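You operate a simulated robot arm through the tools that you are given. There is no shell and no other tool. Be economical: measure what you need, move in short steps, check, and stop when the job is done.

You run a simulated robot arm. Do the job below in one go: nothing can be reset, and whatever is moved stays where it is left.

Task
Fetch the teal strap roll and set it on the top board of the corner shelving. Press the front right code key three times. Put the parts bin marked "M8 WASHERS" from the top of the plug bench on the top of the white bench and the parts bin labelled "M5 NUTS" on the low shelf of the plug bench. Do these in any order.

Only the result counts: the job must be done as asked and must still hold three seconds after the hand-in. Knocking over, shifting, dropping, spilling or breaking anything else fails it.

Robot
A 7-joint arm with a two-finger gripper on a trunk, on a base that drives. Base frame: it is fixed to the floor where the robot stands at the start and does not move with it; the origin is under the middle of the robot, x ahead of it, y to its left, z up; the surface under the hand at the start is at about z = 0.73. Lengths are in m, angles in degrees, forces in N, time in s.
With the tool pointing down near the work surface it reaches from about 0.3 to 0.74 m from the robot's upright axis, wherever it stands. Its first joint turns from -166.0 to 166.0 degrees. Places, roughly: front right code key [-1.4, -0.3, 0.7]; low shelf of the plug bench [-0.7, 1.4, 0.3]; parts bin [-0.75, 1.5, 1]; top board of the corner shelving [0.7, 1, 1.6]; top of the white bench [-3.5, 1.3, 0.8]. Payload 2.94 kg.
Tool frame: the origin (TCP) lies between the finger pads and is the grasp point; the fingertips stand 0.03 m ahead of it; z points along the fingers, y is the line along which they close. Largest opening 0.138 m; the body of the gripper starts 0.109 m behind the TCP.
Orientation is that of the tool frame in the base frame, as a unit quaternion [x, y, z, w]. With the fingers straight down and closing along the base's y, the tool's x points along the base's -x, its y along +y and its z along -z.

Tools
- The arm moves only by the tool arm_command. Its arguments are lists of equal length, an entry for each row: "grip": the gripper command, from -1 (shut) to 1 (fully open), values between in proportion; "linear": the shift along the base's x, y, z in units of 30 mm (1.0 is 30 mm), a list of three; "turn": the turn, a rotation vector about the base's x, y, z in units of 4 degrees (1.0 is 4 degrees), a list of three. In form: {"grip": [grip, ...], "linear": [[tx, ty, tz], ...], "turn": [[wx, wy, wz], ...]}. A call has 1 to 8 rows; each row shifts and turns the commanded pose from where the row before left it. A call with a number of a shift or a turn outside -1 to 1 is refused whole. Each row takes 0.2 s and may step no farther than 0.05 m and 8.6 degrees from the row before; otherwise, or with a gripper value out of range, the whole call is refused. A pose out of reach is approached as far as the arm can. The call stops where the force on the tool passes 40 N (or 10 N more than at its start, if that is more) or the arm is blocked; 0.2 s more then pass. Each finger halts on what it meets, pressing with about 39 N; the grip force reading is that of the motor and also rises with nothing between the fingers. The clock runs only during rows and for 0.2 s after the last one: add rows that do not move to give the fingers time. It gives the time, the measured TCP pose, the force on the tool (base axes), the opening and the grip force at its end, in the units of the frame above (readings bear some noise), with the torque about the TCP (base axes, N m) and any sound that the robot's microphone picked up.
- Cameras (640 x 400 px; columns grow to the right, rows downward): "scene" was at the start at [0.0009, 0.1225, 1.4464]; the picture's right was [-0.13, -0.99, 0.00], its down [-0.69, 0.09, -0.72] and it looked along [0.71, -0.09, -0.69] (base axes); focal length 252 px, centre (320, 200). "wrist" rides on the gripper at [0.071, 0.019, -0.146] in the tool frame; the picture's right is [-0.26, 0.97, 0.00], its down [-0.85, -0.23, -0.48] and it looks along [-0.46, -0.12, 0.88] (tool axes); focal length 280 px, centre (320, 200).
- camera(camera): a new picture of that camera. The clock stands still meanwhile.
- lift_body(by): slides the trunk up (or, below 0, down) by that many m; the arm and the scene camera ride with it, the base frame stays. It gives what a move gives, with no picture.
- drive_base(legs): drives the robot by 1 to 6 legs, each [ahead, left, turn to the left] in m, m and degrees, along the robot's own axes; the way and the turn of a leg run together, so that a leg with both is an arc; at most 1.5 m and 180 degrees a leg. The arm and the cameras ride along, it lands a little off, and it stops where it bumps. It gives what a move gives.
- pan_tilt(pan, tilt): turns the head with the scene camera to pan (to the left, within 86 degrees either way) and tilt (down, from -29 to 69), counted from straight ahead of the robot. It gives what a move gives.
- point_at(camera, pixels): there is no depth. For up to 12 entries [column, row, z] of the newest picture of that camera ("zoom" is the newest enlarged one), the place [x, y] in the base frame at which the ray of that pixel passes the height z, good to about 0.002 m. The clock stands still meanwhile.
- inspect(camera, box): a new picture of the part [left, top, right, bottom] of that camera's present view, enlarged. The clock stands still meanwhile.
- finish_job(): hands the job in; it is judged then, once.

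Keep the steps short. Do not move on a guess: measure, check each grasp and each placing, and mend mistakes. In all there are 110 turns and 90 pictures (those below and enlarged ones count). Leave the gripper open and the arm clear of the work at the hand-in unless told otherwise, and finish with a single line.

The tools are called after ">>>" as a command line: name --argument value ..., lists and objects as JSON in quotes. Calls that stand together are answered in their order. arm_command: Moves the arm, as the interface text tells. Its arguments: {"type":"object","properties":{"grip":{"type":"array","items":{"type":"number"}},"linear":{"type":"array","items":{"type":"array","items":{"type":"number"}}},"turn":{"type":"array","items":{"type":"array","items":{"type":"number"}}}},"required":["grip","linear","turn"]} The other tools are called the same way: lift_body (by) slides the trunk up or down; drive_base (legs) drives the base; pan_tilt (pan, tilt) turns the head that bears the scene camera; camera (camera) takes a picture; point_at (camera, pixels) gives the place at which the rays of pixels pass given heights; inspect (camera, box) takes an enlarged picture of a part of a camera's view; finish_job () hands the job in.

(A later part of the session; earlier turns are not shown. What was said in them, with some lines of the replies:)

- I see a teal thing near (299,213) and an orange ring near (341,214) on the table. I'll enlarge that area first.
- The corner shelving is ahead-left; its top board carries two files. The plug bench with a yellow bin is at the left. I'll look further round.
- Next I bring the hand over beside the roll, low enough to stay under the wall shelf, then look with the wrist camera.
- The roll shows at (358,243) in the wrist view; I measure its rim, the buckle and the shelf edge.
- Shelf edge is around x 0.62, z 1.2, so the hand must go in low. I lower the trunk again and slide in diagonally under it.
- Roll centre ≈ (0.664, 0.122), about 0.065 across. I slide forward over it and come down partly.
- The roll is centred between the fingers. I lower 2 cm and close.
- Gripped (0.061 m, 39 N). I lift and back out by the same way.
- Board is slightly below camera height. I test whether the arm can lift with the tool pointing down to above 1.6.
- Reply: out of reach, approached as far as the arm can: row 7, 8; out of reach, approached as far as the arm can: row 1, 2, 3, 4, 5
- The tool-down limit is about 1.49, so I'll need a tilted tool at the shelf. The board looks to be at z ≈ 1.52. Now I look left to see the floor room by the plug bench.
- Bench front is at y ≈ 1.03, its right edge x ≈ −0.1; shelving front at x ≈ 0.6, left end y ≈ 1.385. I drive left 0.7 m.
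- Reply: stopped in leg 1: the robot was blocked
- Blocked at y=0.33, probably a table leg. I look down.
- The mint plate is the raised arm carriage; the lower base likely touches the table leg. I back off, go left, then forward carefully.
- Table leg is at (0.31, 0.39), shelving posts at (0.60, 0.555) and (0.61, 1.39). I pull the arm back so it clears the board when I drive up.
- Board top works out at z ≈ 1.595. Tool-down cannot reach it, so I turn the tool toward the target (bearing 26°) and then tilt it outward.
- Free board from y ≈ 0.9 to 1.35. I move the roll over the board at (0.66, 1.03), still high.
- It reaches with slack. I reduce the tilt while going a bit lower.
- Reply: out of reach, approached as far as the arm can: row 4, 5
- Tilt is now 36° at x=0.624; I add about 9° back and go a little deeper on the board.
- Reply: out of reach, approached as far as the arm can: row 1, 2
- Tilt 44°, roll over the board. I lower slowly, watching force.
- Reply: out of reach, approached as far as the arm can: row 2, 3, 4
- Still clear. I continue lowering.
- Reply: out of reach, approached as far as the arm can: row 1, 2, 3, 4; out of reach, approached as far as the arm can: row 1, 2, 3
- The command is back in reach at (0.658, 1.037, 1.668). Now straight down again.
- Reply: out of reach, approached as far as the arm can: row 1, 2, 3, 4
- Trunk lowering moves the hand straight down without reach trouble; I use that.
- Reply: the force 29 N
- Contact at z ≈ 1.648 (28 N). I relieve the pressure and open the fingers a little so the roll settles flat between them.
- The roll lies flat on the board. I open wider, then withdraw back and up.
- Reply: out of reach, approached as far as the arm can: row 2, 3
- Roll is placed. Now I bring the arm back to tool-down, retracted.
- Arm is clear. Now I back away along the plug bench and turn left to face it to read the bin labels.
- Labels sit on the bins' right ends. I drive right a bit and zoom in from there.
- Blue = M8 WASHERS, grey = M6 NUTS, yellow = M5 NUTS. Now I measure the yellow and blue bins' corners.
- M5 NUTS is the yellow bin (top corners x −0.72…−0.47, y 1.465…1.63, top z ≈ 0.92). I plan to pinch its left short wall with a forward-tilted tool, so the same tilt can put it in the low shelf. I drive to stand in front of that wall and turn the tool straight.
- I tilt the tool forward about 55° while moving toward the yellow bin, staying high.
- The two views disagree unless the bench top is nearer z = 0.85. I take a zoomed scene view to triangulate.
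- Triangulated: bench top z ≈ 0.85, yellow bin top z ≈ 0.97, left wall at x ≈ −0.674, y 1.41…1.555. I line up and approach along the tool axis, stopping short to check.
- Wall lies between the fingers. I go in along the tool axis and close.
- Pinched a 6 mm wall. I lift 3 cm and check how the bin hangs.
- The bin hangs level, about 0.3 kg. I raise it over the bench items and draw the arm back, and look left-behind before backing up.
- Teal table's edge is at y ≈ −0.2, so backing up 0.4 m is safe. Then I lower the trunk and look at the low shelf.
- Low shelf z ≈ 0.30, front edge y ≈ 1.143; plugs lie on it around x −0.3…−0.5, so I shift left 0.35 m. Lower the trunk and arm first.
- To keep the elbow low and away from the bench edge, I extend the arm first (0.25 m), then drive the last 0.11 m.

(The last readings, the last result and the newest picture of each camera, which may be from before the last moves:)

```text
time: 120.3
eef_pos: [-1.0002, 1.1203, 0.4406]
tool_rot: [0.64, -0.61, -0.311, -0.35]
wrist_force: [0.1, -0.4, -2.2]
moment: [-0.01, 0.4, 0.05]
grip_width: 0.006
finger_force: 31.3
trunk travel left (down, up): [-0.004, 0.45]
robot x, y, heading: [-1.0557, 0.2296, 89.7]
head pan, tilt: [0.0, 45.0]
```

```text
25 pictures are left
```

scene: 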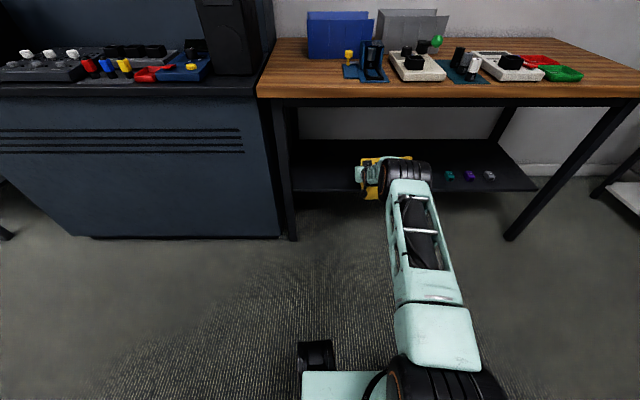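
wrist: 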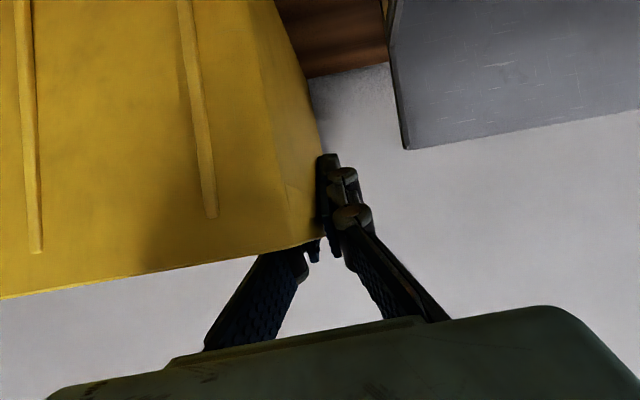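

Elbow is low and clear of the bench. Plugs are well right of the bin. I drive forward 0.13 m and take a look.

>>> drive_base --legs '[[0.13, 0, 0]]'

>>> inspect --camera "scene" --box '[260, 90, 500, 240]'

>>> camera --camera "wrist"

```text
time: 121.6
eef_pos: [-0.9987, 1.2525, 0.442]
tool_rot: [0.639, -0.61, -0.311, -0.351]
wrist_force: [-0.6, -0.6, -2.8]
moment: [0.02, 0.4, -0.01]
grip_width: 0.0059
finger_force: 32.1
trunk travel left (down, up): [-0.004, 0.45]
robot x, y, heading: [-1.0592, 0.365, 89.6]
head pan, tilt: [0.0, 45.0]
```

```text
2.67 times, centred on (380, 165) of scene
```

zoom: 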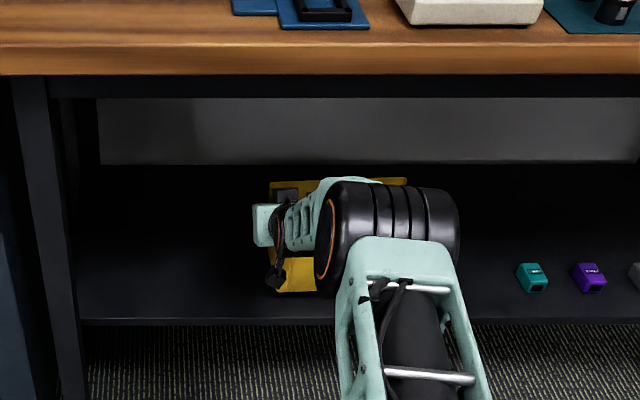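

```text
23 pictures are left
```

wrist: 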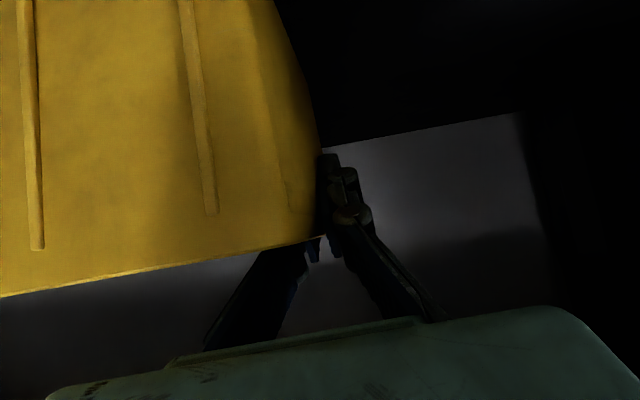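

TCP y = 1.2525, so the bin is over the shelf. I lower slowly.

>>> arm_command --grip '[-1, -1, -1, -1, -1, -1]' --linear '[[0, 0, -0.3], [0, 0, -0.3], [0, 0, -0.3], [0, 0, -0.2], [0, 0, -0.15], [0, 0, 0]]' --turn '[[0, 0, 0], [0, 0, 0], [0, 0, 0], [0, 0, 0], [0, 0, 0], [0, 0, 0]]'

```text
time: 123.0
eef_pos: [-0.9983, 1.2554, 0.4175]
tool_rot: [0.635, -0.606, -0.317, -0.358]
wrist_force: [0.5, -9.4, 36.3]
moment: [0.42, 0.15, 0.01]
grip_width: 0.0059
finger_force: 31.7
trunk travel left (down, up): [-0.004, 0.45]
robot x, y, heading: [-1.0547, 0.3646, 89.9]
head pan, tilt: [0.0, 45.0]
```

Contact (36 N) at TCP z 0.4175. I check visually whether it is the bin on the shelf.

>>> inspect --camera "scene" --box '[320, 140, 440, 215]'

>>> camera --camera "wrist"

```text
5.33 times, centred on (380, 178) of scene
```

zoom: 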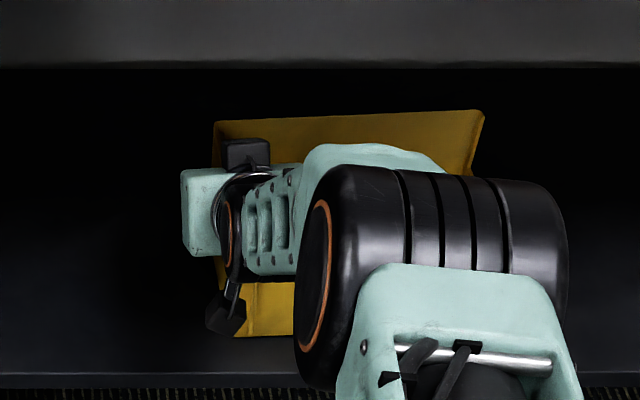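

```text
21 pictures are left
```

wrist: 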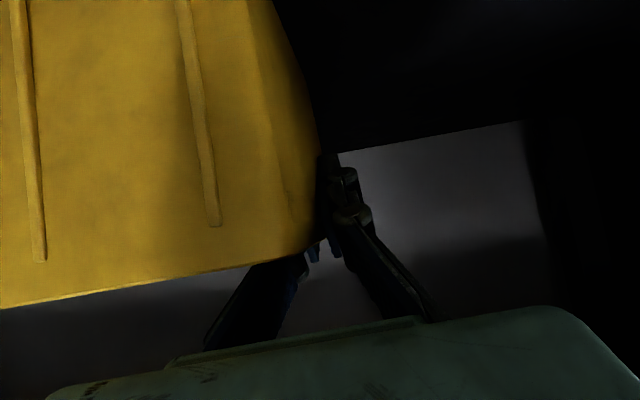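

The bin stands on the shelf just behind the edge. I ease the pressure and open.

>>> arm_command --grip '[-1, -1]' --linear '[[0, 0, 0.15], [0, 0, 0]]' --turn '[[0, 0, 0], [0, 0, 0]]'

```text
time: 123.6
eef_pos: [-0.9988, 1.2556, 0.4182]
tool_rot: [0.636, -0.608, -0.315, -0.356]
wrist_force: [0.2, 9.0, 19.2]
moment: [1.26, 0.21, 0.04]
grip_width: 0.006
finger_force: 31.9
trunk travel left (down, up): [-0.004, 0.45]
robot x, y, heading: [-1.058, 0.3621, 90.1]
head pan, tilt: [0.0, 45.0]
```

>>> arm_command --grip '[-1, -0.9, -0.7, -0.5, -0.45, -0.45]' --linear '[[0, 0, 0.12], [0, 0, 0], [0, 0, 0], [0, 0, 0], [0, 0, 0], [0, 0, 0]]' --turn '[[0, 0, 0], [0, 0, 0], [0, 0, 0], [0, 0, 0], [0, 0, 0], [0, 0, 0]]'

>>> camera --camera "wrist"

```text
time: 125.0
eef_pos: [-0.9986, 1.2527, 0.4125]
tool_rot: [0.64, -0.61, -0.31, -0.35]
wrist_force: [0.1, -0.4, -0.1]
moment: [0.01, -0.02, -0.01]
grip_width: 0.0379
finger_force: 0.0
trunk travel left (down, up): [-0.004, 0.45]
robot x, y, heading: [-1.0591, 0.3606, 89.8]
head pan, tilt: [0.0, 45.0]
```

```text
20 pictures are left
```

wrist: 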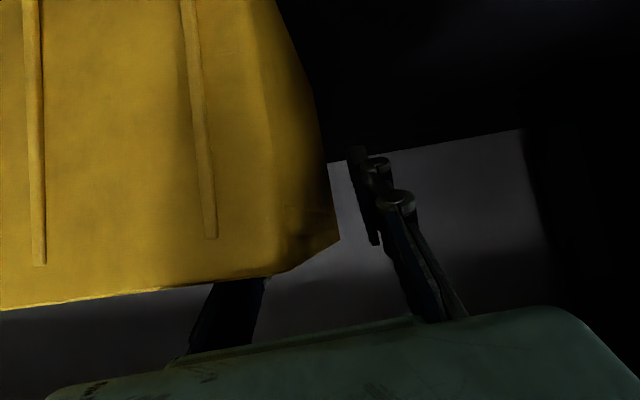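

Released. I withdraw along the tool axis.

>>> arm_command --grip '[-0.45, -0.45, -0.45, -0.45, -0.45, -0.45, -0.45, -0.45]' --linear '[[0, -0.6, 0.4], [0, -0.9, 0.6], [0, -0.9, 0.6], [0, -0.9, 0.6], [0, -1, 0.1], [0, -1, 0], [0, -1, 0], [0, -1, 0]]' --turn '[[0, 0, 0], [0, 0, 0], [0, 0, 0], [0, 0, 0], [0, 0, 0], [0, 0, 0], [0, 0, 0], [0, 0, 0]]'

>>> drive_base --legs '[[-0.15, 0, 0]]'

>>> camera --camera "scene"

```text
time: 126.8
eef_pos: [-0.9984, 1.0333, 0.4815]
tool_rot: [0.639, -0.61, -0.311, -0.35]
wrist_force: [0.5, -0.8, 0.5]
moment: [0.0, 0.0, 0.01]
grip_width: 0.0378
finger_force: 0.0
trunk travel left (down, up): [-0.004, 0.45]
robot x, y, heading: [-1.0557, 0.3616, 89.6]
head pan, tilt: [0.0, 45.0]
```

```text
time: 128.2
eef_pos: [-0.9994, 0.8798, 0.4817]
tool_rot: [0.639, -0.609, -0.312, -0.351]
wrist_force: [0.0, 0.0, 0.6]
moment: [-0.01, -0.03, -0.01]
grip_width: 0.038
finger_force: 0.1
trunk travel left (down, up): [-0.004, 0.45]
robot x, y, heading: [-1.0552, 0.2068, 89.9]
head pan, tilt: [0.0, 45.0]
```

```text
19 pictures are left
```

scene: 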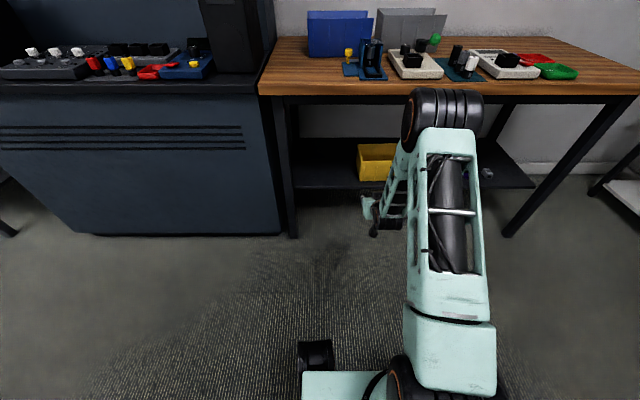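

Yellow bin stands on the low shelf. Now the blue bin: I'll pinch its near long wall tool-down. Raise the trunk, untilt, and yaw the tool 90°.

>>> lift_body --by 0.44

>>> arm_command --grip '[-0.4, -0.4, -0.4, -0.4, -0.4, -0.4, -0.4, -0.4]' --linear '[[0, -0.5, 1], [0, -0.5, 1], [0, -0.5, 1], [0, 0, 1], [0, 0, 1], [0, 0, 1], [0, 0, 1], [0, 0, 1]]' --turn '[[-1, 0, 0], [-1, 0, 0], [-1, 0, 0], [-1, 0, 0], [-1, 0, 0], [-1, 0, 0], [-1, 0, 0], [-1, 0, 0]]'

>>> arm_command --grip '[-0.4, -0.4, -0.4, -0.4, -0.4, -0.4, -0.4, -0.4]' --linear '[[0, 0, 0], [0, 0, 0], [0, 0, 0], [0, 0, 0], [0, 0, 0], [0, 0, 0], [0, 0, 0], [0, 0, 0]]' --turn '[[-1, 0, 0], [-1, 0, 0], [-1, 0, 0], [-1, 0, 0], [-1, 0, 0], [-1, 0, 0], [0, 0, 1], [0, 0, 1]]'

>>> arm_command --grip '[-0.4, -0.4, -0.4, -0.4, -0.4, -0.4, -0.4, -0.4]' --linear '[[0, 0, 0], [0, 0, 0], [0, 0, 0], [0, 0, 0], [0, 0, 0], [0, 0, 0], [0, 0, 0], [0, 0, 0]]' --turn '[[0, 0, 1], [0, 0, 1], [0, 0, 1], [0, 0, 1], [0, 0, 1], [0, 0, 1], [0, 0, 1], [0, 0, 1]]'

>>> arm_command --grip '[-0.4, -0.4, -0.4, -0.4, -0.4, -0.4, -0.4, -0.4]' --linear '[[0, 0, 0], [0, 0, 0], [0, 0, 0], [0, 0, 0], [0, 0, 0], [0, 0, 0], [0, 0, 0], [0, 0, 0]]' --turn '[[0, 0, 1], [0, 0, 1], [0, 0, 1], [0, 0, 1], [0, 0, 1], [0, 0, 1], [0, 0, 1], [0, 0, 1]]'

>>> pan_tilt --pan 5 --tilt 40

>>> camera --camera "scene"

```text
refused: 0.44 is not a number from -0.4 to 0.4
```

```text
time: 130.0
eef_pos: [-1.0009, 0.8326, 0.7224]
tool_rot: [0.711, -0.673, -0.13, -0.16]
wrist_force: [-0.5, 0.9, -0.4]
moment: [0.01, 0.03, 0.04]
grip_width: 0.0415
finger_force: 0.2
trunk travel left (down, up): [-0.004, 0.45]
robot x, y, heading: [-1.0586, 0.2081, 89.7]
head pan, tilt: [0.0, 45.0]
```

```text
time: 131.8
eef_pos: [-1.0002, 0.8356, 0.721]
tool_rot: [0.775, -0.631, 0.01, -0.009]
wrist_force: [-0.3, 0.6, -1.1]
moment: [0.02, 0.02, -0.01]
grip_width: 0.0414
finger_force: 0.2
trunk travel left (down, up): [-0.004, 0.45]
robot x, y, heading: [-1.0558, 0.2079, 90.1]
head pan, tilt: [0.0, 45.0]
```

```text
time: 133.6
eef_pos: [-1.0004, 0.8356, 0.7222]
tool_rot: [0.92, -0.392, 0.007, -0.013]
wrist_force: [-0.3, -0.3, 0.1]
moment: [0.02, -0.01, 0.0]
grip_width: 0.0413
finger_force: 0.1
trunk travel left (down, up): [-0.004, 0.45]
robot x, y, heading: [-1.057, 0.209, 90.0]
head pan, tilt: [0.0, 45.0]
```

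```text
time: 135.4
eef_pos: [-1.0005, 0.8345, 0.7219]
tool_rot: [0.992, -0.125, 0.003, -0.014]
wrist_force: [-0.8, 0.2, 0.7]
moment: [0.01, 0.04, -0.01]
grip_width: 0.0413
finger_force: 0.1
trunk travel left (down, up): [-0.004, 0.45]
robot x, y, heading: [-1.0557, 0.2094, 90.0]
head pan, tilt: [0.0, 45.0]
```

```text
time: 136.1
eef_pos: [-1.0, 0.8344, 0.7216]
tool_rot: [0.992, -0.125, 0.004, -0.013]
wrist_force: [-0.4, -0.6, 0.5]
moment: [0.01, 0.0, 0.01]
grip_width: 0.0412
finger_force: 0.1
trunk travel left (down, up): [-0.004, 0.45]
robot x, y, heading: [-1.0563, 0.21, 90.1]
head pan, tilt: [5.0, 40.0]
```

```text
18 pictures are left
```

scene: 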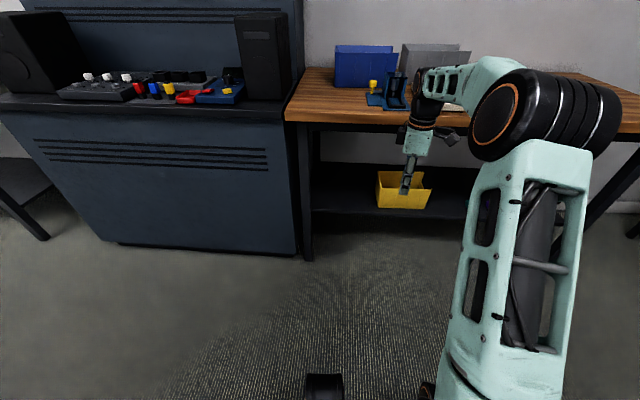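

>>> inspect --camera "scene" --box '[310, 30, 480, 130]'

>>> lift_body --by 0.4

>>> arm_command --grip '[-0.4, -0.4, -0.4, -0.4, -0.4]' --linear '[[-0.7, 0.5, 0.3], [-0.7, 0.5, 0], [-0.7, 0.5, 0], [-0.7, 0.5, 0], [-0.7, 0.5, 0]]' --turn '[[-0.35, 0, 1], [0, 0, 1], [0, 0, 1], [0, 0, 0.6], [0, 0, 0]]'

>>> inspect --camera "scene" --box '[240, 60, 500, 220]'

```text
3.76 times, centred on (395, 80) of scene
```

zoom: 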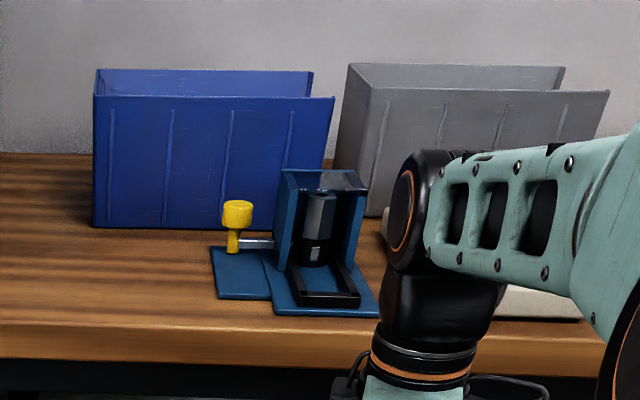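

```text
time: 139.9
eef_pos: [-0.9999, 0.834, 1.1204]
tool_rot: [0.992, -0.125, 0.003, -0.014]
wrist_force: [0.5, 1.1, -0.1]
moment: [0.01, 0.01, 0.02]
grip_width: 0.0414
finger_force: 0.1
trunk travel left (down, up): [-0.404, 0.05]
robot x, y, heading: [-1.0563, 0.2072, 89.9]
head pan, tilt: [5.0, 40.0]
```

```text
time: 141.1
eef_pos: [-1.1075, 0.9101, 1.1293]
tool_rot: [1.0, 0.001, 0.005, -0.001]
wrist_force: [-0.4, 1.2, 0.2]
moment: [-0.02, 0.0, 0.01]
grip_width: 0.0414
finger_force: 0.0
trunk travel left (down, up): [-0.404, 0.05]
robot x, y, heading: [-1.0598, 0.2099, 89.9]
head pan, tilt: [5.0, 40.0]
```

```text
2.46 times, centred on (370, 140) of scene
```

zoom: 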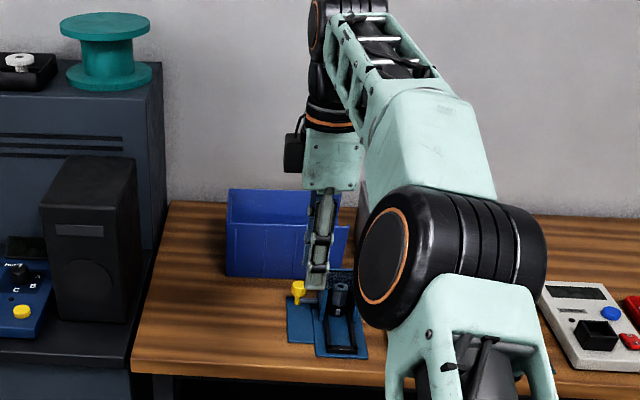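

>>> point_at --camera "zoom" --pixels '[[227, 275, 0.85], [228, 222, 0.97], [229, 190, 0.97], [348, 226, 0.97], [340, 195, 0.97], [167, 205, 0.85], [130, 370, 0.85], [350, 268, 0.93], [300, 285, 0.9], [321, 355, 0.85], [137, 170, 1.15]]'

```text
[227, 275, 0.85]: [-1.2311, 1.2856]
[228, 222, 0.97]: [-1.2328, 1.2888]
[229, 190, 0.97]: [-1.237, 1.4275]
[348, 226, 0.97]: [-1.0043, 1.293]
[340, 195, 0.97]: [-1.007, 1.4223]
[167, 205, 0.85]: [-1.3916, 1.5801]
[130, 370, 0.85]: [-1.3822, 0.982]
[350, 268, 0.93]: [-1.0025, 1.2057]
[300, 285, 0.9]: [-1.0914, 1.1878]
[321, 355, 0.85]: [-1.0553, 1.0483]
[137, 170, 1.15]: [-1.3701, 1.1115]
```

Blue bin: x −1.232…−1.004, y 1.287…1.425, top 0.97. Near wall y ≈ 1.288; I'll pinch at x ≈ −1.126. I drive forward 0.4 m and check from the wrist camera.

>>> drive_base --legs '[[0.4, 0, 0]]'

>>> arm_command --grip '[-0.4, -0.4, -0.4, -0.4]' --linear '[[-0.3, -0.3, -0.5], [-0.3, -0.3, -0.8], [0, 0, -0.8], [0, 0, 0]]' --turn '[[0, 0, 0], [0, 0, 0], [0, 0, 0], [0, 0, 0]]'

>>> camera --camera "wrist"

```text
time: 143.6
eef_pos: [-1.1001, 1.3091, 1.1307]
tool_rot: [1.0, -0.001, 0.004, -0.002]
wrist_force: [-0.1, 0.3, -0.5]
moment: [-0.02, 0.03, 0.01]
grip_width: 0.0416
finger_force: 0.0
trunk travel left (down, up): [-0.404, 0.05]
robot x, y, heading: [-1.055, 0.6089, 89.7]
head pan, tilt: [5.0, 40.0]
```

```text
time: 144.6
eef_pos: [-1.1183, 1.2906, 1.0674]
tool_rot: [1.0, -0.003, 0.005, -0.003]
wrist_force: [-0.2, -0.1, -0.3]
moment: [-0.01, -0.01, 0.02]
grip_width: 0.0415
finger_force: 0.0
trunk travel left (down, up): [-0.404, 0.05]
robot x, y, heading: [-1.0549, 0.607, 89.6]
head pan, tilt: [5.0, 40.0]
```

```text
15 pictures are left
```

wrist: 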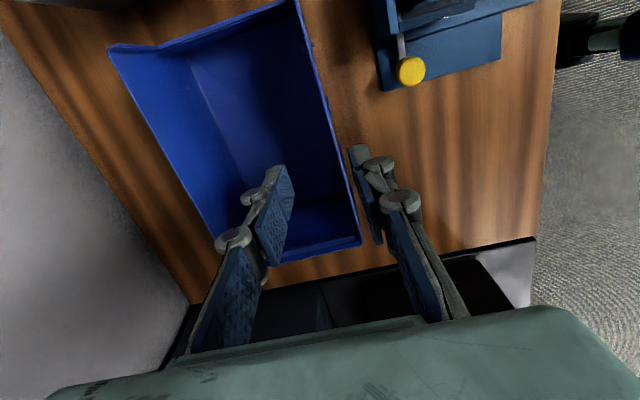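

>>> point_at --camera "wrist" --pixels '[[297, 5, 0.97], [330, 110, 0.97], [345, 165, 0.97], [361, 243, 0.97], [205, 230, 0.97], [280, 260, 0.97]]'

```text
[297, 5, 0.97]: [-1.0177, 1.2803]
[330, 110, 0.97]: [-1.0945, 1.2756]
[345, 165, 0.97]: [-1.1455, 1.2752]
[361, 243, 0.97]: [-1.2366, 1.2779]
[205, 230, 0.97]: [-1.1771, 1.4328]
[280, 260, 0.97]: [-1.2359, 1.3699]
```

Wall is at y ≈ 1.278. I shift 11 mm and descend with the wall between the fingers, then close.

>>> arm_command --grip '[-0.4, -0.4, -0.4, -0.4, -0.4, -0.4]' --linear '[[-0.25, -0.4, 0], [0, 0, -1], [0, 0, -1], [0, 0, -1], [0, 0, -1], [0, 0, -0.6]]' --turn '[[0, 0, 0], [0, 0, 0], [0, 0, 0], [0, 0, 0], [0, 0, 0], [0, 0, 0]]'

>>> arm_command --grip '[-0.7, -1, -1, -1, -1]' --linear '[[0, 0, 0], [0, 0, 0], [0, 0, 0], [0, 0, 0], [0, 0, 0]]' --turn '[[0, 0, 0], [0, 0, 0], [0, 0, 0], [0, 0, 0], [0, 0, 0]]'

>>> arm_command --grip '[-1, -1, -1, -1, -1]' --linear '[[0, 0, 0.3], [0, 0, 0.6], [0, 0, 0.6], [0, 0, 0], [0, 0, 0]]' --turn '[[0, 0, 0], [0, 0, 0], [0, 0, 0], [0, 0, 0], [0, 0, 0]]'

>>> camera --camera "wrist"

```text
time: 146.0
eef_pos: [-1.1262, 1.2776, 0.9286]
tool_rot: [1.0, -0.001, 0.005, -0.003]
wrist_force: [-0.5, 0.2, -0.2]
moment: [0.03, -0.04, 0.03]
grip_width: 0.0416
finger_force: 0.1
trunk travel left (down, up): [-0.404, 0.05]
robot x, y, heading: [-1.0592, 0.6047, 89.8]
head pan, tilt: [5.0, 40.0]
```

```text
time: 147.2
eef_pos: [-1.126, 1.2784, 0.9295]
tool_rot: [1.0, -0.002, 0.005, -0.002]
wrist_force: [-1.4, 0.8, 0.0]
moment: [0.2, -0.07, 0.18]
grip_width: 0.0063
finger_force: 31.9
trunk travel left (down, up): [-0.404, 0.05]
robot x, y, heading: [-1.0557, 0.6041, 89.7]
head pan, tilt: [5.0, 40.0]
```

```text
time: 148.4
eef_pos: [-1.1269, 1.2773, 0.9739]
tool_rot: [1.0, -0.001, 0.005, -0.001]
wrist_force: [0.6, 0.5, -3.0]
moment: [-0.22, 0.03, 0.01]
grip_width: 0.006
finger_force: 31.8
trunk travel left (down, up): [-0.404, 0.05]
robot x, y, heading: [-1.0541, 0.6064, 89.5]
head pan, tilt: [5.0, 40.0]
```

```text
14 pictures are left
```

wrist: 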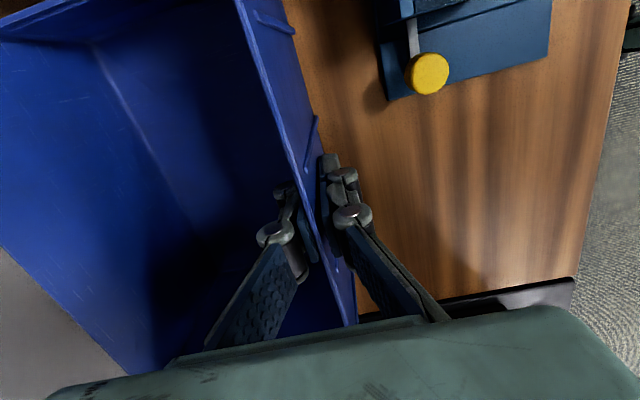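

Held well. I raise it, draw the arm in, and back off.

>>> arm_command --grip '[-1, -1, -1, -1, -1, -1, -1, -1]' --linear '[[0, 0, 0.8], [0, 0, 0.9], [0, 0, 0.9], [0, 0, 0.9], [0, 0, 0.9], [0, -0.4, 0.9], [0, -0.8, 0.5], [0, -0.8, 0]]' --turn '[[0, 0, 0], [0, 0, 0], [0, 0, 0], [0, 0, 0], [0, 0, 0], [0, 0, 0], [0, 0, 0], [0, 0, 0]]'

>>> arm_command --grip '[-1, -1, -1, -1, -1, -1, -1]' --linear '[[0.3, -0.9, 0], [0.3, -0.9, 0], [0.3, -0.9, 0], [0.3, -0.9, 0], [0.3, -0.9, 0], [0.3, -0.9, 0], [0, -0.6, 0]]' --turn '[[0, 0, 0], [0, 0, 0], [0, 0, 0], [0, 0, 0], [0, 0, 0], [0, 0, 0], [0, 0, 0]]'

>>> drive_base --legs '[[-0.3, 0, 0], [0, 1.0, 0]]'

>>> pan_tilt --pan 50 --tilt 30

>>> camera --camera "scene"

```text
time: 150.2
eef_pos: [-1.1261, 1.216, 1.1498]
tool_rot: [1.0, -0.003, 0.005, -0.003]
wrist_force: [0.9, -0.2, -2.8]
moment: [-0.24, 0.02, 0.03]
grip_width: 0.0061
finger_force: 31.4
trunk travel left (down, up): [-0.404, 0.05]
robot x, y, heading: [-1.0585, 0.6057, 89.7]
head pan, tilt: [5.0, 40.0]
```

```text
time: 151.8
eef_pos: [-1.0724, 1.0365, 1.1484]
tool_rot: [1.0, -0.001, 0.003, -0.002]
wrist_force: [0.2, -1.0, -2.2]
moment: [-0.25, -0.01, 0.01]
grip_width: 0.006
finger_force: 31.8
trunk travel left (down, up): [-0.404, 0.05]
robot x, y, heading: [-1.061, 0.6051, 89.4]
head pan, tilt: [5.0, 40.0]
```

```text
time: 162.5
eef_pos: [-2.064, 0.7457, 1.1481]
tool_rot: [1.0, -0.005, 0.004, -0.002]
wrist_force: [0.2, 1.0, -3.1]
moment: [-0.26, 0.01, -0.03]
grip_width: 0.0059
finger_force: 32.2
trunk travel left (down, up): [-0.404, 0.05]
robot x, y, heading: [-2.0504, 0.316, 89.1]
head pan, tilt: [5.0, 40.0]
```

```text
time: 163.6
eef_pos: [-2.0636, 0.7464, 1.1478]
tool_rot: [1.0, -0.005, 0.004, -0.002]
wrist_force: [0.2, -0.1, -3.3]
moment: [-0.23, 0.02, 0.01]
grip_width: 0.0062
finger_force: 32.1
trunk travel left (down, up): [-0.404, 0.05]
robot x, y, heading: [-2.0506, 0.3105, 89.0]
head pan, tilt: [50.0, 30.0]
```

```text
13 pictures are left
```

scene: 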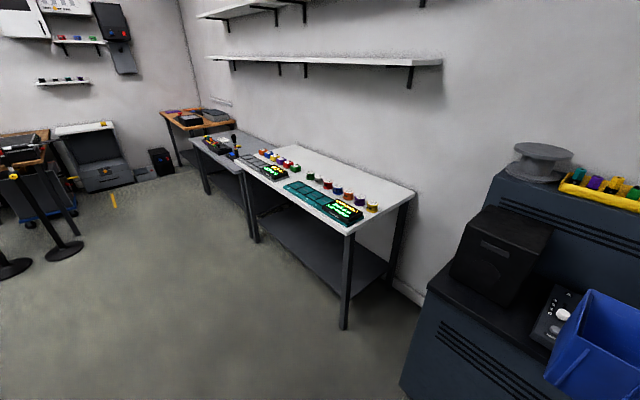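

>>> point_at --camera "scene" --pixels '[[344, 328, 0.0], [257, 241, 0.0], [348, 233, 0.85], [348, 233, 0.8], [415, 191, 0.8], [415, 191, 0.85], [372, 212, 0.85], [300, 152, 0.85], [290, 143, 0.85], [400, 258, 0.3], [438, 66, 1.5], [398, 285, 0.0]]'

>>> inspect --camera "scene" --box '[230, 130, 430, 250]'

```text
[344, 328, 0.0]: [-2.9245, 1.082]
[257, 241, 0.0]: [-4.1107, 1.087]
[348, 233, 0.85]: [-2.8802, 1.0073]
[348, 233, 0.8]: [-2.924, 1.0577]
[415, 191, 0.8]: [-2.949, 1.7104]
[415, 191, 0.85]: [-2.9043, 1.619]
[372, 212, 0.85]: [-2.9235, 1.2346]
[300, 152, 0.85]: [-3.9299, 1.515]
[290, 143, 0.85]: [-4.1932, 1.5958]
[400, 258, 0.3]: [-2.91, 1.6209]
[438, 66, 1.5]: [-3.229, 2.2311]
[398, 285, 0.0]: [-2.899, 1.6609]
```

```text
3.20 times, centred on (330, 190) of scene
```

zoom: 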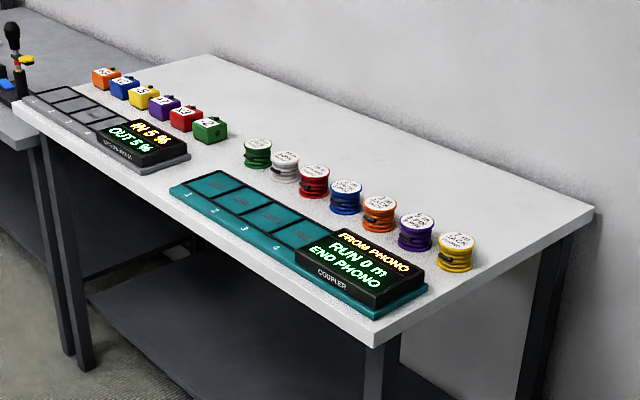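

White bench: top x −4.16…−2.87, y ≈ 1.03…1.68, z ≈ 0.83; its back strip is free behind the spools. I drive to stand before it at x ≈ −3.33.

>>> drive_base --legs '[[0, 1.28, 0], [0, 0, 1], [0.42, 0, 0]]'

>>> pan_tilt --pan 0 --tilt 42

>>> camera --camera "scene"

```text
time: 177.7
eef_pos: [-3.3792, 1.1721, 1.147]
tool_rot: [1.0, 0.009, 0.005, -0.002]
wrist_force: [0.7, 0.9, -3.5]
moment: [-0.23, 0.04, -0.01]
grip_width: 0.0058
finger_force: 31.9
trunk travel left (down, up): [-0.404, 0.05]
robot x, y, heading: [-3.3527, 0.7402, 90.7]
head pan, tilt: [50.0, 30.0]
```

```text
time: 178.9
eef_pos: [-3.379, 1.1714, 1.148]
tool_rot: [1.0, 0.008, 0.004, -0.002]
wrist_force: [0.2, -0.6, -3.5]
moment: [-0.24, -0.02, 0.0]
grip_width: 0.0062
finger_force: 31.6
trunk travel left (down, up): [-0.404, 0.05]
robot x, y, heading: [-3.3494, 0.7416, 90.8]
head pan, tilt: [0.0, 42.0]
```

```text
11 pictures are left
```

scene: 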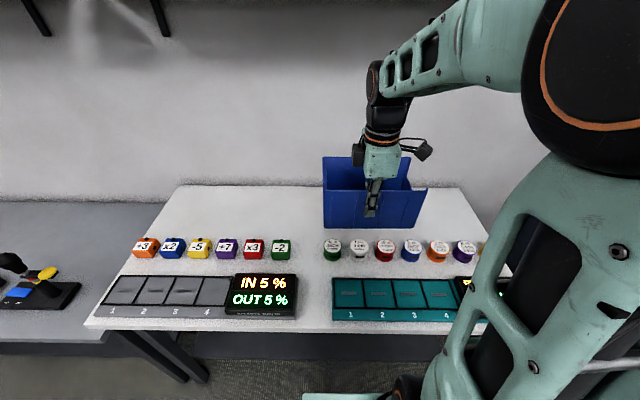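

>>> point_at --camera "scene" --pixels '[[332, 243, 0.88], [332, 236, 0.83], [411, 240, 0.88], [281, 238, 0.87], [180, 186, 0.83], [85, 325, 0.83], [463, 190, 0.83], [464, 243, 0.88]]'

```text
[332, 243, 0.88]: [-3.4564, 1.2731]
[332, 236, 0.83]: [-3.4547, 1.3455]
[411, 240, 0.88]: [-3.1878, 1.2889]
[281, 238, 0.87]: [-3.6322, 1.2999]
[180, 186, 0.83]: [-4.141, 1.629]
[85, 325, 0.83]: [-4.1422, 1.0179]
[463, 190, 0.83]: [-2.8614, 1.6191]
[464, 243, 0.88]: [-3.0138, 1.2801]
```

Spools' backs are at y ≈ 1.305, bench back at y ≈ 1.62. I lower to 1.05, then extend to y ≈ 1.435.

>>> arm_command --grip '[-1, -1, -1, -1, -1, -1, -1, -1]' --linear '[[0, 0.3, -0.8], [0, 0.6, -0.8], [0, 0.8, -0.8], [0, 1, -0.6], [0, 1, 0], [0, 1, 0], [0, 1, 0], [0, 1, 0]]' --turn '[[0, 0, 0], [0, 0, 0], [0, 0, 0], [0, 0, 0], [0, 0, 0], [0, 0, 0], [0, 0, 0], [0, 0, 0]]'

>>> arm_command --grip '[-1, -1, -1, -1, -1, -1]' --linear '[[0, 1, 0], [0, 0.9, 0], [0, 0, -0.8], [0, 0, -1], [0, 0, -0.8], [0, 0, 0]]' --turn '[[0, 0, 0], [0, 0, 0], [0, 0, 0], [0, 0, 0], [0, 0, 0], [0, 0, 0]]'

>>> camera --camera "scene"

```text
time: 180.7
eef_pos: [-3.3774, 1.374, 1.0598]
tool_rot: [1.0, 0.009, 0.005, -0.002]
wrist_force: [0.0, 0.7, -3.3]
moment: [-0.23, -0.03, -0.01]
grip_width: 0.0062
finger_force: 31.6
trunk travel left (down, up): [-0.404, 0.05]
robot x, y, heading: [-3.3515, 0.7406, 91.0]
head pan, tilt: [0.0, 42.0]
```

```text
time: 182.1
eef_pos: [-3.3791, 1.4299, 0.9795]
tool_rot: [1.0, 0.008, 0.005, -0.003]
wrist_force: [-0.3, 0.1, -2.6]
moment: [-0.25, 0.01, -0.03]
grip_width: 0.0061
finger_force: 32.0
trunk travel left (down, up): [-0.404, 0.05]
robot x, y, heading: [-3.3528, 0.7426, 91.0]
head pan, tilt: [0.0, 42.0]
```

```text
10 pictures are left
```

scene: 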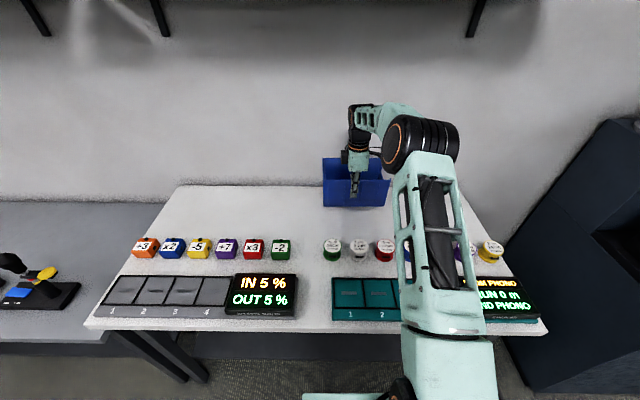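

Well behind the spools, clear of the wall. Bin bottom is about 0.90; I lower gently to contact.

>>> arm_command --grip '[-1, -1, -1, -1, -1, -1, -1, -1]' --linear '[[0, 0, -0.5], [0, 0, -0.4], [0, 0, -0.3], [0, 0, -0.3], [0, 0, -0.2], [0, 0, -0.2], [0, 0, -0.2], [0, 0, -0.2]]' --turn '[[0, 0, 0], [0, 0, 0], [0, 0, 0], [0, 0, 0], [0, 0, 0], [0, 0, 0], [0, 0, 0], [0, 0, 0]]'

```text
time: 183.7
eef_pos: [-3.3779, 1.4316, 0.9291]
tool_rot: [1.0, 0.008, 0.004, -0.012]
wrist_force: [-0.1, -2.1, 17.0]
moment: [-0.04, -0.07, 0.01]
grip_width: 0.0059
finger_force: 32.2
trunk travel left (down, up): [-0.404, 0.05]
robot x, y, heading: [-3.3504, 0.7411, 90.8]
head pan, tilt: [0.0, 42.0]
stopped in row 8: the force on the tool passed its limit at 44 N (the readings are from after the stop); the commanded pose is now the measured one
```

Contact (bench top z ≈ 0.85). I ease, open and rise straight up.

>>> arm_command --grip '[-1, -0.8, -0.5, -0.35, -0.35]' --linear '[[0, 0, 0.05], [0, 0, 0], [0, 0, 0], [0, 0, 0], [0, 0, 0]]' --turn '[[0, 0, 0], [0, 0, 0], [0, 0, 0], [0, 0, 0], [0, 0, 0]]'

>>> arm_command --grip '[-0.35, -0.35, -0.35, -0.35, -0.35, -0.35, -0.35, -0.35]' --linear '[[0, 0, 0.5], [0, 0, 1], [0, 0, 1], [0, -0.3, 1], [0, -0.8, 0.5], [0, -1, 0.5], [0, -1, 0], [0, -1, 0]]' --turn '[[0, 0, 0], [0, 0, 0], [0, 0, 0], [0, 0, 0], [0, 0, 0], [0, 0, 0], [0, 0, 0], [0, 0, 0]]'

>>> camera --camera "scene"

```text
time: 184.9
eef_pos: [-3.3791, 1.432, 0.9255]
tool_rot: [1.0, 0.009, 0.003, -0.007]
wrist_force: [0.5, 0.0, 0.4]
moment: [-0.02, 0.0, -0.04]
grip_width: 0.045
finger_force: 0.1
trunk travel left (down, up): [-0.404, 0.05]
robot x, y, heading: [-3.3553, 0.7409, 90.9]
head pan, tilt: [0.0, 42.0]
```

```text
time: 186.7
eef_pos: [-3.3791, 1.3082, 1.0611]
tool_rot: [1.0, 0.008, 0.006, -0.008]
wrist_force: [1.0, -0.4, -0.7]
moment: [0.06, 0.01, -0.03]
grip_width: 0.0451
finger_force: 0.1
trunk travel left (down, up): [-0.404, 0.05]
robot x, y, heading: [-3.3512, 0.7427, 90.5]
head pan, tilt: [0.0, 42.0]
```

```text
9 pictures are left
```

scene: 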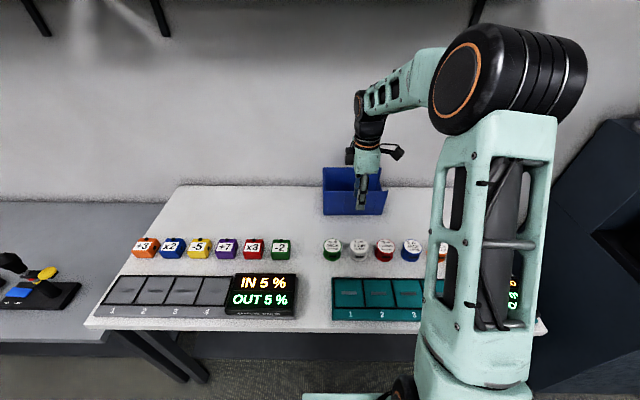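

Blue bin stands on the white bench. Now to the code keys: retract the arm, then drive over to the teal table facing it.

>>> arm_command --grip '[-1, -1, -1, -1, -1, -1]' --linear '[[0, -1, 0.5], [0, -1, 0], [0, -1, 0], [0, -1, 0], [0, -1, 0], [0, -0.5, 0]]' --turn '[[0, 0, 0], [0, 0, 0], [0, 0, 0], [0, 0, 0], [0, 0, 0], [0, 0, 0]]'

>>> drive_base --legs '[[-0.38, 0, 0], [0, 0, -180], [0, 1.4, 0], [0, 0.48, 0]]'

>>> pan_tilt --pan 0 --tilt 50

>>> camera --camera "scene"

```text
time: 188.1
eef_pos: [-3.379, 1.1438, 1.075]
tool_rot: [1.0, 0.008, 0.005, -0.007]
wrist_force: [-0.2, -0.2, 0.5]
moment: [0.0, 0.0, 0.0]
grip_width: 0.0001
finger_force: 28.6
trunk travel left (down, up): [-0.404, 0.05]
robot x, y, heading: [-3.3533, 0.7342, 91.0]
head pan, tilt: [0.0, 42.0]
```

```text
time: 214.3
eef_pos: [-1.4521, -0.0699, 1.0738]
tool_rot: [0.005, 1.0, -0.007, -0.005]
wrist_force: [0.2, 0.2, -0.1]
moment: [0.01, 0.02, -0.01]
grip_width: 0.0001
finger_force: 28.9
trunk travel left (down, up): [-0.404, 0.05]
robot x, y, heading: [-1.4689, 0.3299, -90.9]
head pan, tilt: [0.0, 42.0]
```

```text
time: 215.0
eef_pos: [-1.4521, -0.0709, 1.0751]
tool_rot: [0.006, 1.0, -0.007, -0.006]
wrist_force: [0.6, 0.0, 0.0]
moment: [0.01, 0.0, 0.0]
grip_width: 0.0001
finger_force: 28.6
trunk travel left (down, up): [-0.404, 0.05]
robot x, y, heading: [-1.4624, 0.3334, -90.9]
head pan, tilt: [0.0, 50.0]
```

```text
8 pictures are left
```

scene: 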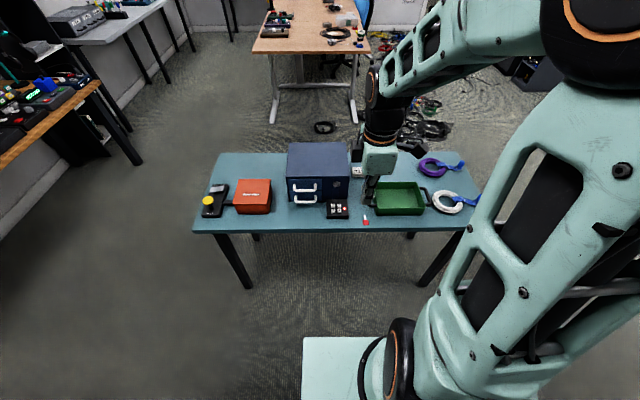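

Keypad is at (337,208). I zoom in.

>>> inspect --camera "scene" --box '[317, 193, 357, 223]'

>>> point_at --camera "zoom" --pixels '[[320, 200, 0.75], [320, 200, 0.72], [320, 200, 0.7]]'

```text
13.33 times, centred on (337, 208) of scene
```

zoom: 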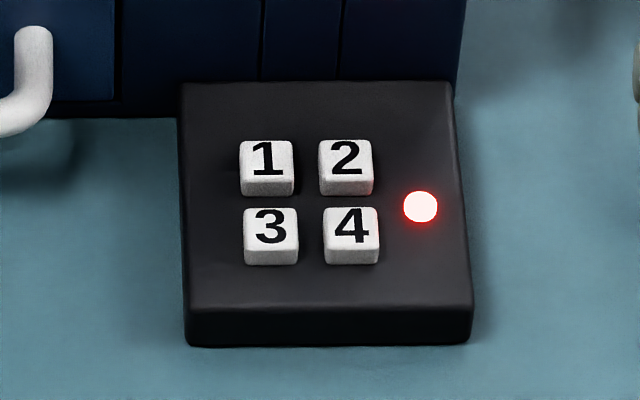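

```text
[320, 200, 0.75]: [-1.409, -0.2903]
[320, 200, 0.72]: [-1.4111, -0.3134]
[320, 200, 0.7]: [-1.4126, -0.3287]
```

Front right key is "4". I measure it and the height of the blue box behind the keypad.

>>> point_at --camera "zoom" --pixels '[[350, 227, 0.7], [350, 227, 0.72], [350, 227, 0.74], [330, 345, 0.7], [150, 118, 0.7]]'

>>> point_at --camera "scene" --pixels '[[348, 177, 0.8], [348, 177, 0.85], [348, 177, 0.9], [350, 199, 0.7], [288, 203, 0.7], [243, 289, 0.0], [192, 233, 0.7], [192, 233, 0.75]]'

```text
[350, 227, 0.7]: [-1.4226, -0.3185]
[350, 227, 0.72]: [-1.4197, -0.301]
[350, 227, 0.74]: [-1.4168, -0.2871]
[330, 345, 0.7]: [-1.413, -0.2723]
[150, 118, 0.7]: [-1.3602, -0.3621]
```

```text
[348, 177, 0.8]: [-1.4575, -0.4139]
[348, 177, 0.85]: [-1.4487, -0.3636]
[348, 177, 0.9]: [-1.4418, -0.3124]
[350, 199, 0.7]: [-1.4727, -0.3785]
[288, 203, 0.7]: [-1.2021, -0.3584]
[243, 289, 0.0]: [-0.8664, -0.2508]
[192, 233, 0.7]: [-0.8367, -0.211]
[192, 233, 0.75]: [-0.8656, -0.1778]
```

Blue box top z ≈ 0.85 right behind the keypad, so I tilt 12° with the hand leaning toward me. I move above the key.

>>> arm_command --grip '[-1, -1, -1, -1, -1, -1, -1, -1]' --linear '[[0.2, -0.8, -0.8], [0.2, -0.8, -0.8], [0.2, -0.8, -0.8], [0.2, -0.8, -0.8], [0.2, -0.8, -0.8], [0, -0.8, -0.8], [0, -0.8, -0.8], [0, -0.7, -0.6]]' --turn '[[-1, 0, 0], [-1, 0, 0], [-1, 0, 0], [0, 0, 0], [0, 0, 0], [0, 0, 0], [0, 0, 0], [0, 0, 0]]'

>>> camera --camera "wrist"

```text
time: 216.8
eef_pos: [-1.424, -0.261, 0.8872]
tool_rot: [0.006, 0.994, -0.112, -0.005]
wrist_force: [0.0, 0.2, 0.7]
moment: [0.01, 0.01, 0.0]
grip_width: 0.0
finger_force: 28.7
trunk travel left (down, up): [-0.404, 0.05]
robot x, y, heading: [-1.4659, 0.3354, -90.4]
head pan, tilt: [0.0, 50.0]
```

```text
6 pictures are left
```

wrist: 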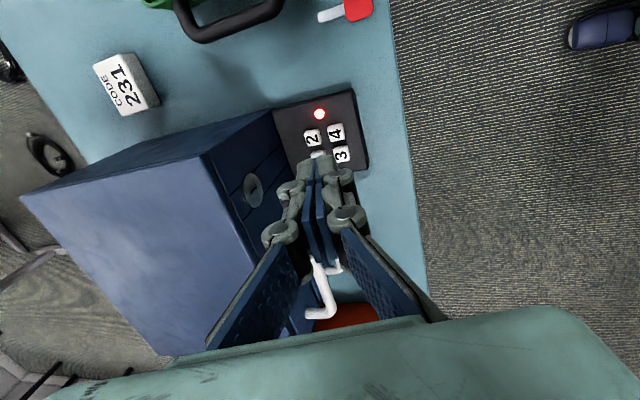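

>>> point_at --camera "wrist" --pixels '[[336, 132, 0.72], [336, 132, 0.73], [336, 132, 0.74], [341, 154, 0.73], [313, 138, 0.73], [362, 165, 0.71]]'

>>> inspect --camera "wrist" --box '[270, 90, 380, 180]'

```text
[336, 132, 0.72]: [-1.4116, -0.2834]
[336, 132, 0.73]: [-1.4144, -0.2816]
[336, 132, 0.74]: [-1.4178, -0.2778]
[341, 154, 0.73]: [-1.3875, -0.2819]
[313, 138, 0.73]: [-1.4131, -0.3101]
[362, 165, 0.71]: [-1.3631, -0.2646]
```

```text
4.44 times, centred on (325, 135) of wrist
```

zoom: 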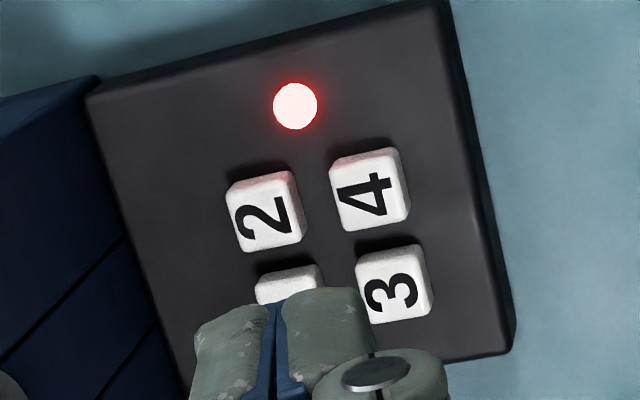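

Key 4 top ≈ (−1.4175, −0.280, 0.745). I line up and descend to just above it.

>>> arm_command --grip '[-1, -1, -1, -1, -1]' --linear '[[0.23, -0.47, -0.4], [0, 0, -0.9], [0, 0, -0.9], [0, 0, -0.8], [0, 0, 0]]' --turn '[[0, 0, 0], [0, 0, 0], [0, 0, 0], [0, 0, 0], [0, 0, 0]]'

>>> inspect --camera "wrist" --box '[230, 60, 430, 220]'

```text
time: 218.0
eef_pos: [-1.4153, -0.2734, 0.7992]
tool_rot: [0.005, 0.994, -0.112, -0.004]
wrist_force: [1.1, -0.3, 0.0]
moment: [0.0, 0.02, 0.02]
grip_width: 0.0
finger_force: 27.9
trunk travel left (down, up): [-0.404, 0.05]
robot x, y, heading: [-1.4653, 0.3326, -90.6]
head pan, tilt: [0.0, 50.0]
```

```text
2.50 times, centred on (330, 140) of wrist
```

zoom: 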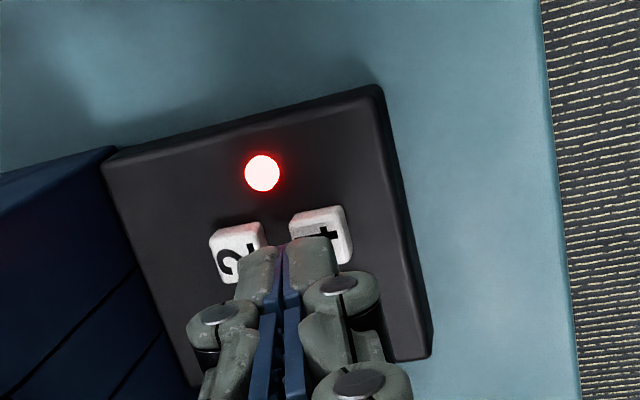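

By projection the tip is about 3 mm too far back; I correct (+y 3.5 mm) and go down in small steps until it clicks.

>>> arm_command --grip '[-1, -1, -1, -1, -1]' --linear '[[-0.04, 0.12, 0], [0, 0, -0.4], [0, 0, -0.2], [0, 0, -0.1], [0, 0, 0]]' --turn '[[0, 0, 0], [0, 0, 0], [0, 0, 0], [0, 0, 0], [0, 0, 0]]'

```text
time: 219.2
eef_pos: [-1.4158, -0.269, 0.7768]
tool_rot: [0.006, 0.994, -0.111, -0.004]
wrist_force: [0.3, 0.2, 0.9]
moment: [0.04, 0.0, -0.02]
grip_width: 0.0001
finger_force: 28.5
trunk travel left (down, up): [-0.404, 0.05]
robot x, y, heading: [-1.4664, 0.3306, -90.6]
head pan, tilt: [0.0, 50.0]
```

No contact yet (0.9 N). I go down in 3 mm steps.

>>> arm_command --grip '[-1, -1, -1]' --linear '[[0, 0, -0.1], [0, 0, -0.1], [0, 0, 0]]' --turn '[[0, 0, 0], [0, 0, 0], [0, 0, 0]]'

```text
time: 220.0
eef_pos: [-1.4161, -0.2703, 0.7717]
tool_rot: [0.006, 0.994, -0.112, -0.005]
wrist_force: [-0.1, 2.2, 1.7]
moment: [0.03, -0.02, 0.02]
grip_width: 0.0001
finger_force: 28.4
trunk travel left (down, up): [-0.404, 0.05]
robot x, y, heading: [-1.4663, 0.337, -90.7]
head pan, tilt: [0.0, 50.0]
heard: click
```

A click: first press. I raise 12 mm to release.

>>> arm_command --grip '[-1, -1, -1]' --linear '[[0, 0, 0.2], [0, 0, 0.2], [0, 0, 0]]' --turn '[[0, 0, 0], [0, 0, 0], [0, 0, 0]]'

>>> inspect --camera "wrist" --box '[230, 60, 430, 220]'

```text
time: 220.8
eef_pos: [-1.4151, -0.2706, 0.7842]
tool_rot: [0.006, 0.994, -0.112, -0.004]
wrist_force: [-0.1, -0.2, 0.2]
moment: [-0.02, -0.01, 0.01]
grip_width: 0.0002
finger_force: 28.6
trunk travel left (down, up): [-0.404, 0.05]
robot x, y, heading: [-1.4681, 0.3355, -90.8]
head pan, tilt: [0.0, 50.0]
```

```text
2.50 times, centred on (330, 140) of wrist
```

zoom: 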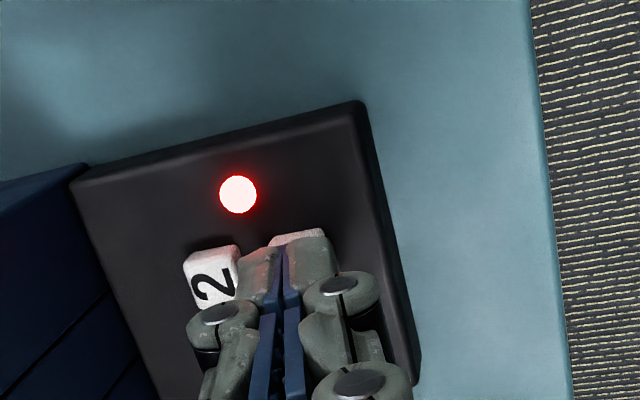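

The tip is over key 4 only. Second press, same depth.

>>> arm_command --grip '[-1, -1, -1, -1]' --linear '[[0, 0, -0.2], [0, 0, -0.2], [0, 0, 0], [0, 0, 0]]' --turn '[[0, 0, 0], [0, 0, 0], [0, 0, 0], [0, 0, 0]]'

```text
time: 221.8
eef_pos: [-1.4174, -0.2711, 0.7719]
tool_rot: [0.007, 0.994, -0.111, -0.004]
wrist_force: [1.1, 1.0, 0.3]
moment: [0.02, 0.02, 0.0]
grip_width: 0.0
finger_force: 28.1
trunk travel left (down, up): [-0.404, 0.05]
robot x, y, heading: [-1.465, 0.3357, -90.7]
head pan, tilt: [0.0, 50.0]
heard: click
```

Second click. Release again, checking nothing sounds on the way up.

>>> arm_command --grip '[-1, -1, -1]' --linear '[[0, 0, 0.2], [0, 0, 0.2], [0, 0, 0]]' --turn '[[0, 0, 0], [0, 0, 0], [0, 0, 0]]'

>>> arm_command --grip '[-1, -1, -1, -1]' --linear '[[0, 0, -0.2], [0, 0, -0.2], [0, 0, 0], [0, 0, 0]]' --turn '[[0, 0, 0], [0, 0, 0], [0, 0, 0], [0, 0, 0]]'

```text
time: 222.6
eef_pos: [-1.4153, -0.2702, 0.7848]
tool_rot: [0.005, 0.994, -0.111, -0.004]
wrist_force: [0.3, -0.4, -0.6]
moment: [0.0, -0.02, 0.01]
grip_width: 0.0
finger_force: 27.8
trunk travel left (down, up): [-0.404, 0.05]
robot x, y, heading: [-1.4682, 0.3367, -90.8]
head pan, tilt: [0.0, 50.0]
```

```text
time: 223.6
eef_pos: [-1.4159, -0.272, 0.7724]
tool_rot: [0.006, 0.994, -0.112, -0.004]
wrist_force: [0.8, 1.9, 1.3]
moment: [-0.03, -0.03, 0.01]
grip_width: 0.0
finger_force: 29.0
trunk travel left (down, up): [-0.404, 0.05]
robot x, y, heading: [-1.4692, 0.3311, -90.7]
head pan, tilt: [0.0, 50.0]
heard: click
```

Third click. I raise the arm well clear, back toward the robot, and open the gripper.

>>> arm_command --grip '[-1, -1, -1, -1, -1, -1, -1, -1]' --linear '[[0, 0, 0.5], [0, 0, 1], [0, 0, 1], [0, 0.2, 1], [0, 0.5, 1], [0, 1, 1], [0, 1, 1], [0, 1, 1]]' --turn '[[0, 0, 0], [0, 0, 0], [0, 0, 0], [0, 0, 0], [0, 0, 0], [0, 0, 0], [0, 0, 0], [0, 0, 0]]'

>>> arm_command --grip '[0, 0.5, 1, 1, 1, 1]' --linear '[[0, 1, 0], [0, 1, 0], [0, 0, 0], [0, 0, 0], [0, 0, 0], [0, 0, 0]]' --turn '[[0, 0, 0], [0, 0, 0], [0, 0, 0], [0, 0, 0], [0, 0, 0], [0, 0, 0]]'

>>> inspect --camera "scene" --box '[180, 120, 500, 320]'

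```text
time: 225.4
eef_pos: [-1.4178, -0.1599, 0.9939]
tool_rot: [0.006, 0.994, -0.111, -0.004]
wrist_force: [0.3, 1.0, -0.1]
moment: [-0.03, 0.03, 0.04]
grip_width: 0.0
finger_force: 28.3
trunk travel left (down, up): [-0.404, 0.05]
robot x, y, heading: [-1.4709, 0.3322, -90.5]
head pan, tilt: [0.0, 50.0]
```

```text
time: 226.8
eef_pos: [-1.4182, -0.0985, 0.9954]
tool_rot: [0.006, 0.994, -0.113, -0.005]
wrist_force: [-0.4, 0.7, 0.9]
moment: [0.02, -0.02, -0.04]
grip_width: 0.138
finger_force: 0.2
trunk travel left (down, up): [-0.404, 0.05]
robot x, y, heading: [-1.467, 0.3366, -90.7]
head pan, tilt: [0.0, 50.0]
```

```text
2.00 times, centred on (340, 220) of scene
```

zoom: 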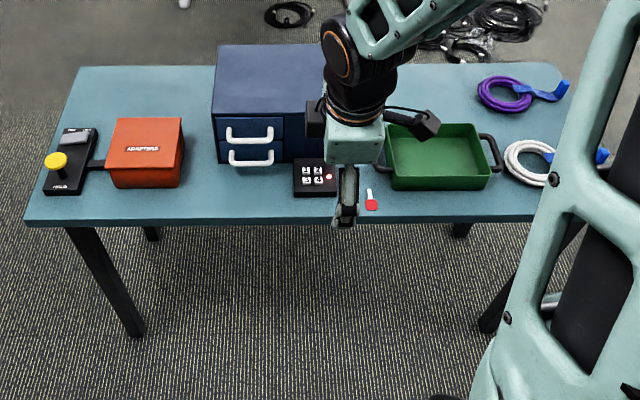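

All placements were checked, three clicks were heard, the gripper is open and the arm is clear. I hand in.

>>> finish_job

```text
The job is handed in.
```

The job is handed in: the teal strap roll is on the top board of the corner shelving, front right code key "4" was pressed three times (three clicks heard), the blue M8 WASHERS bin is on the white bench, and the yellow M5 NUTS bin is on the low shelf of the plug bench; early on the base bumped something, probably a table leg, and I saw nothing shifted.
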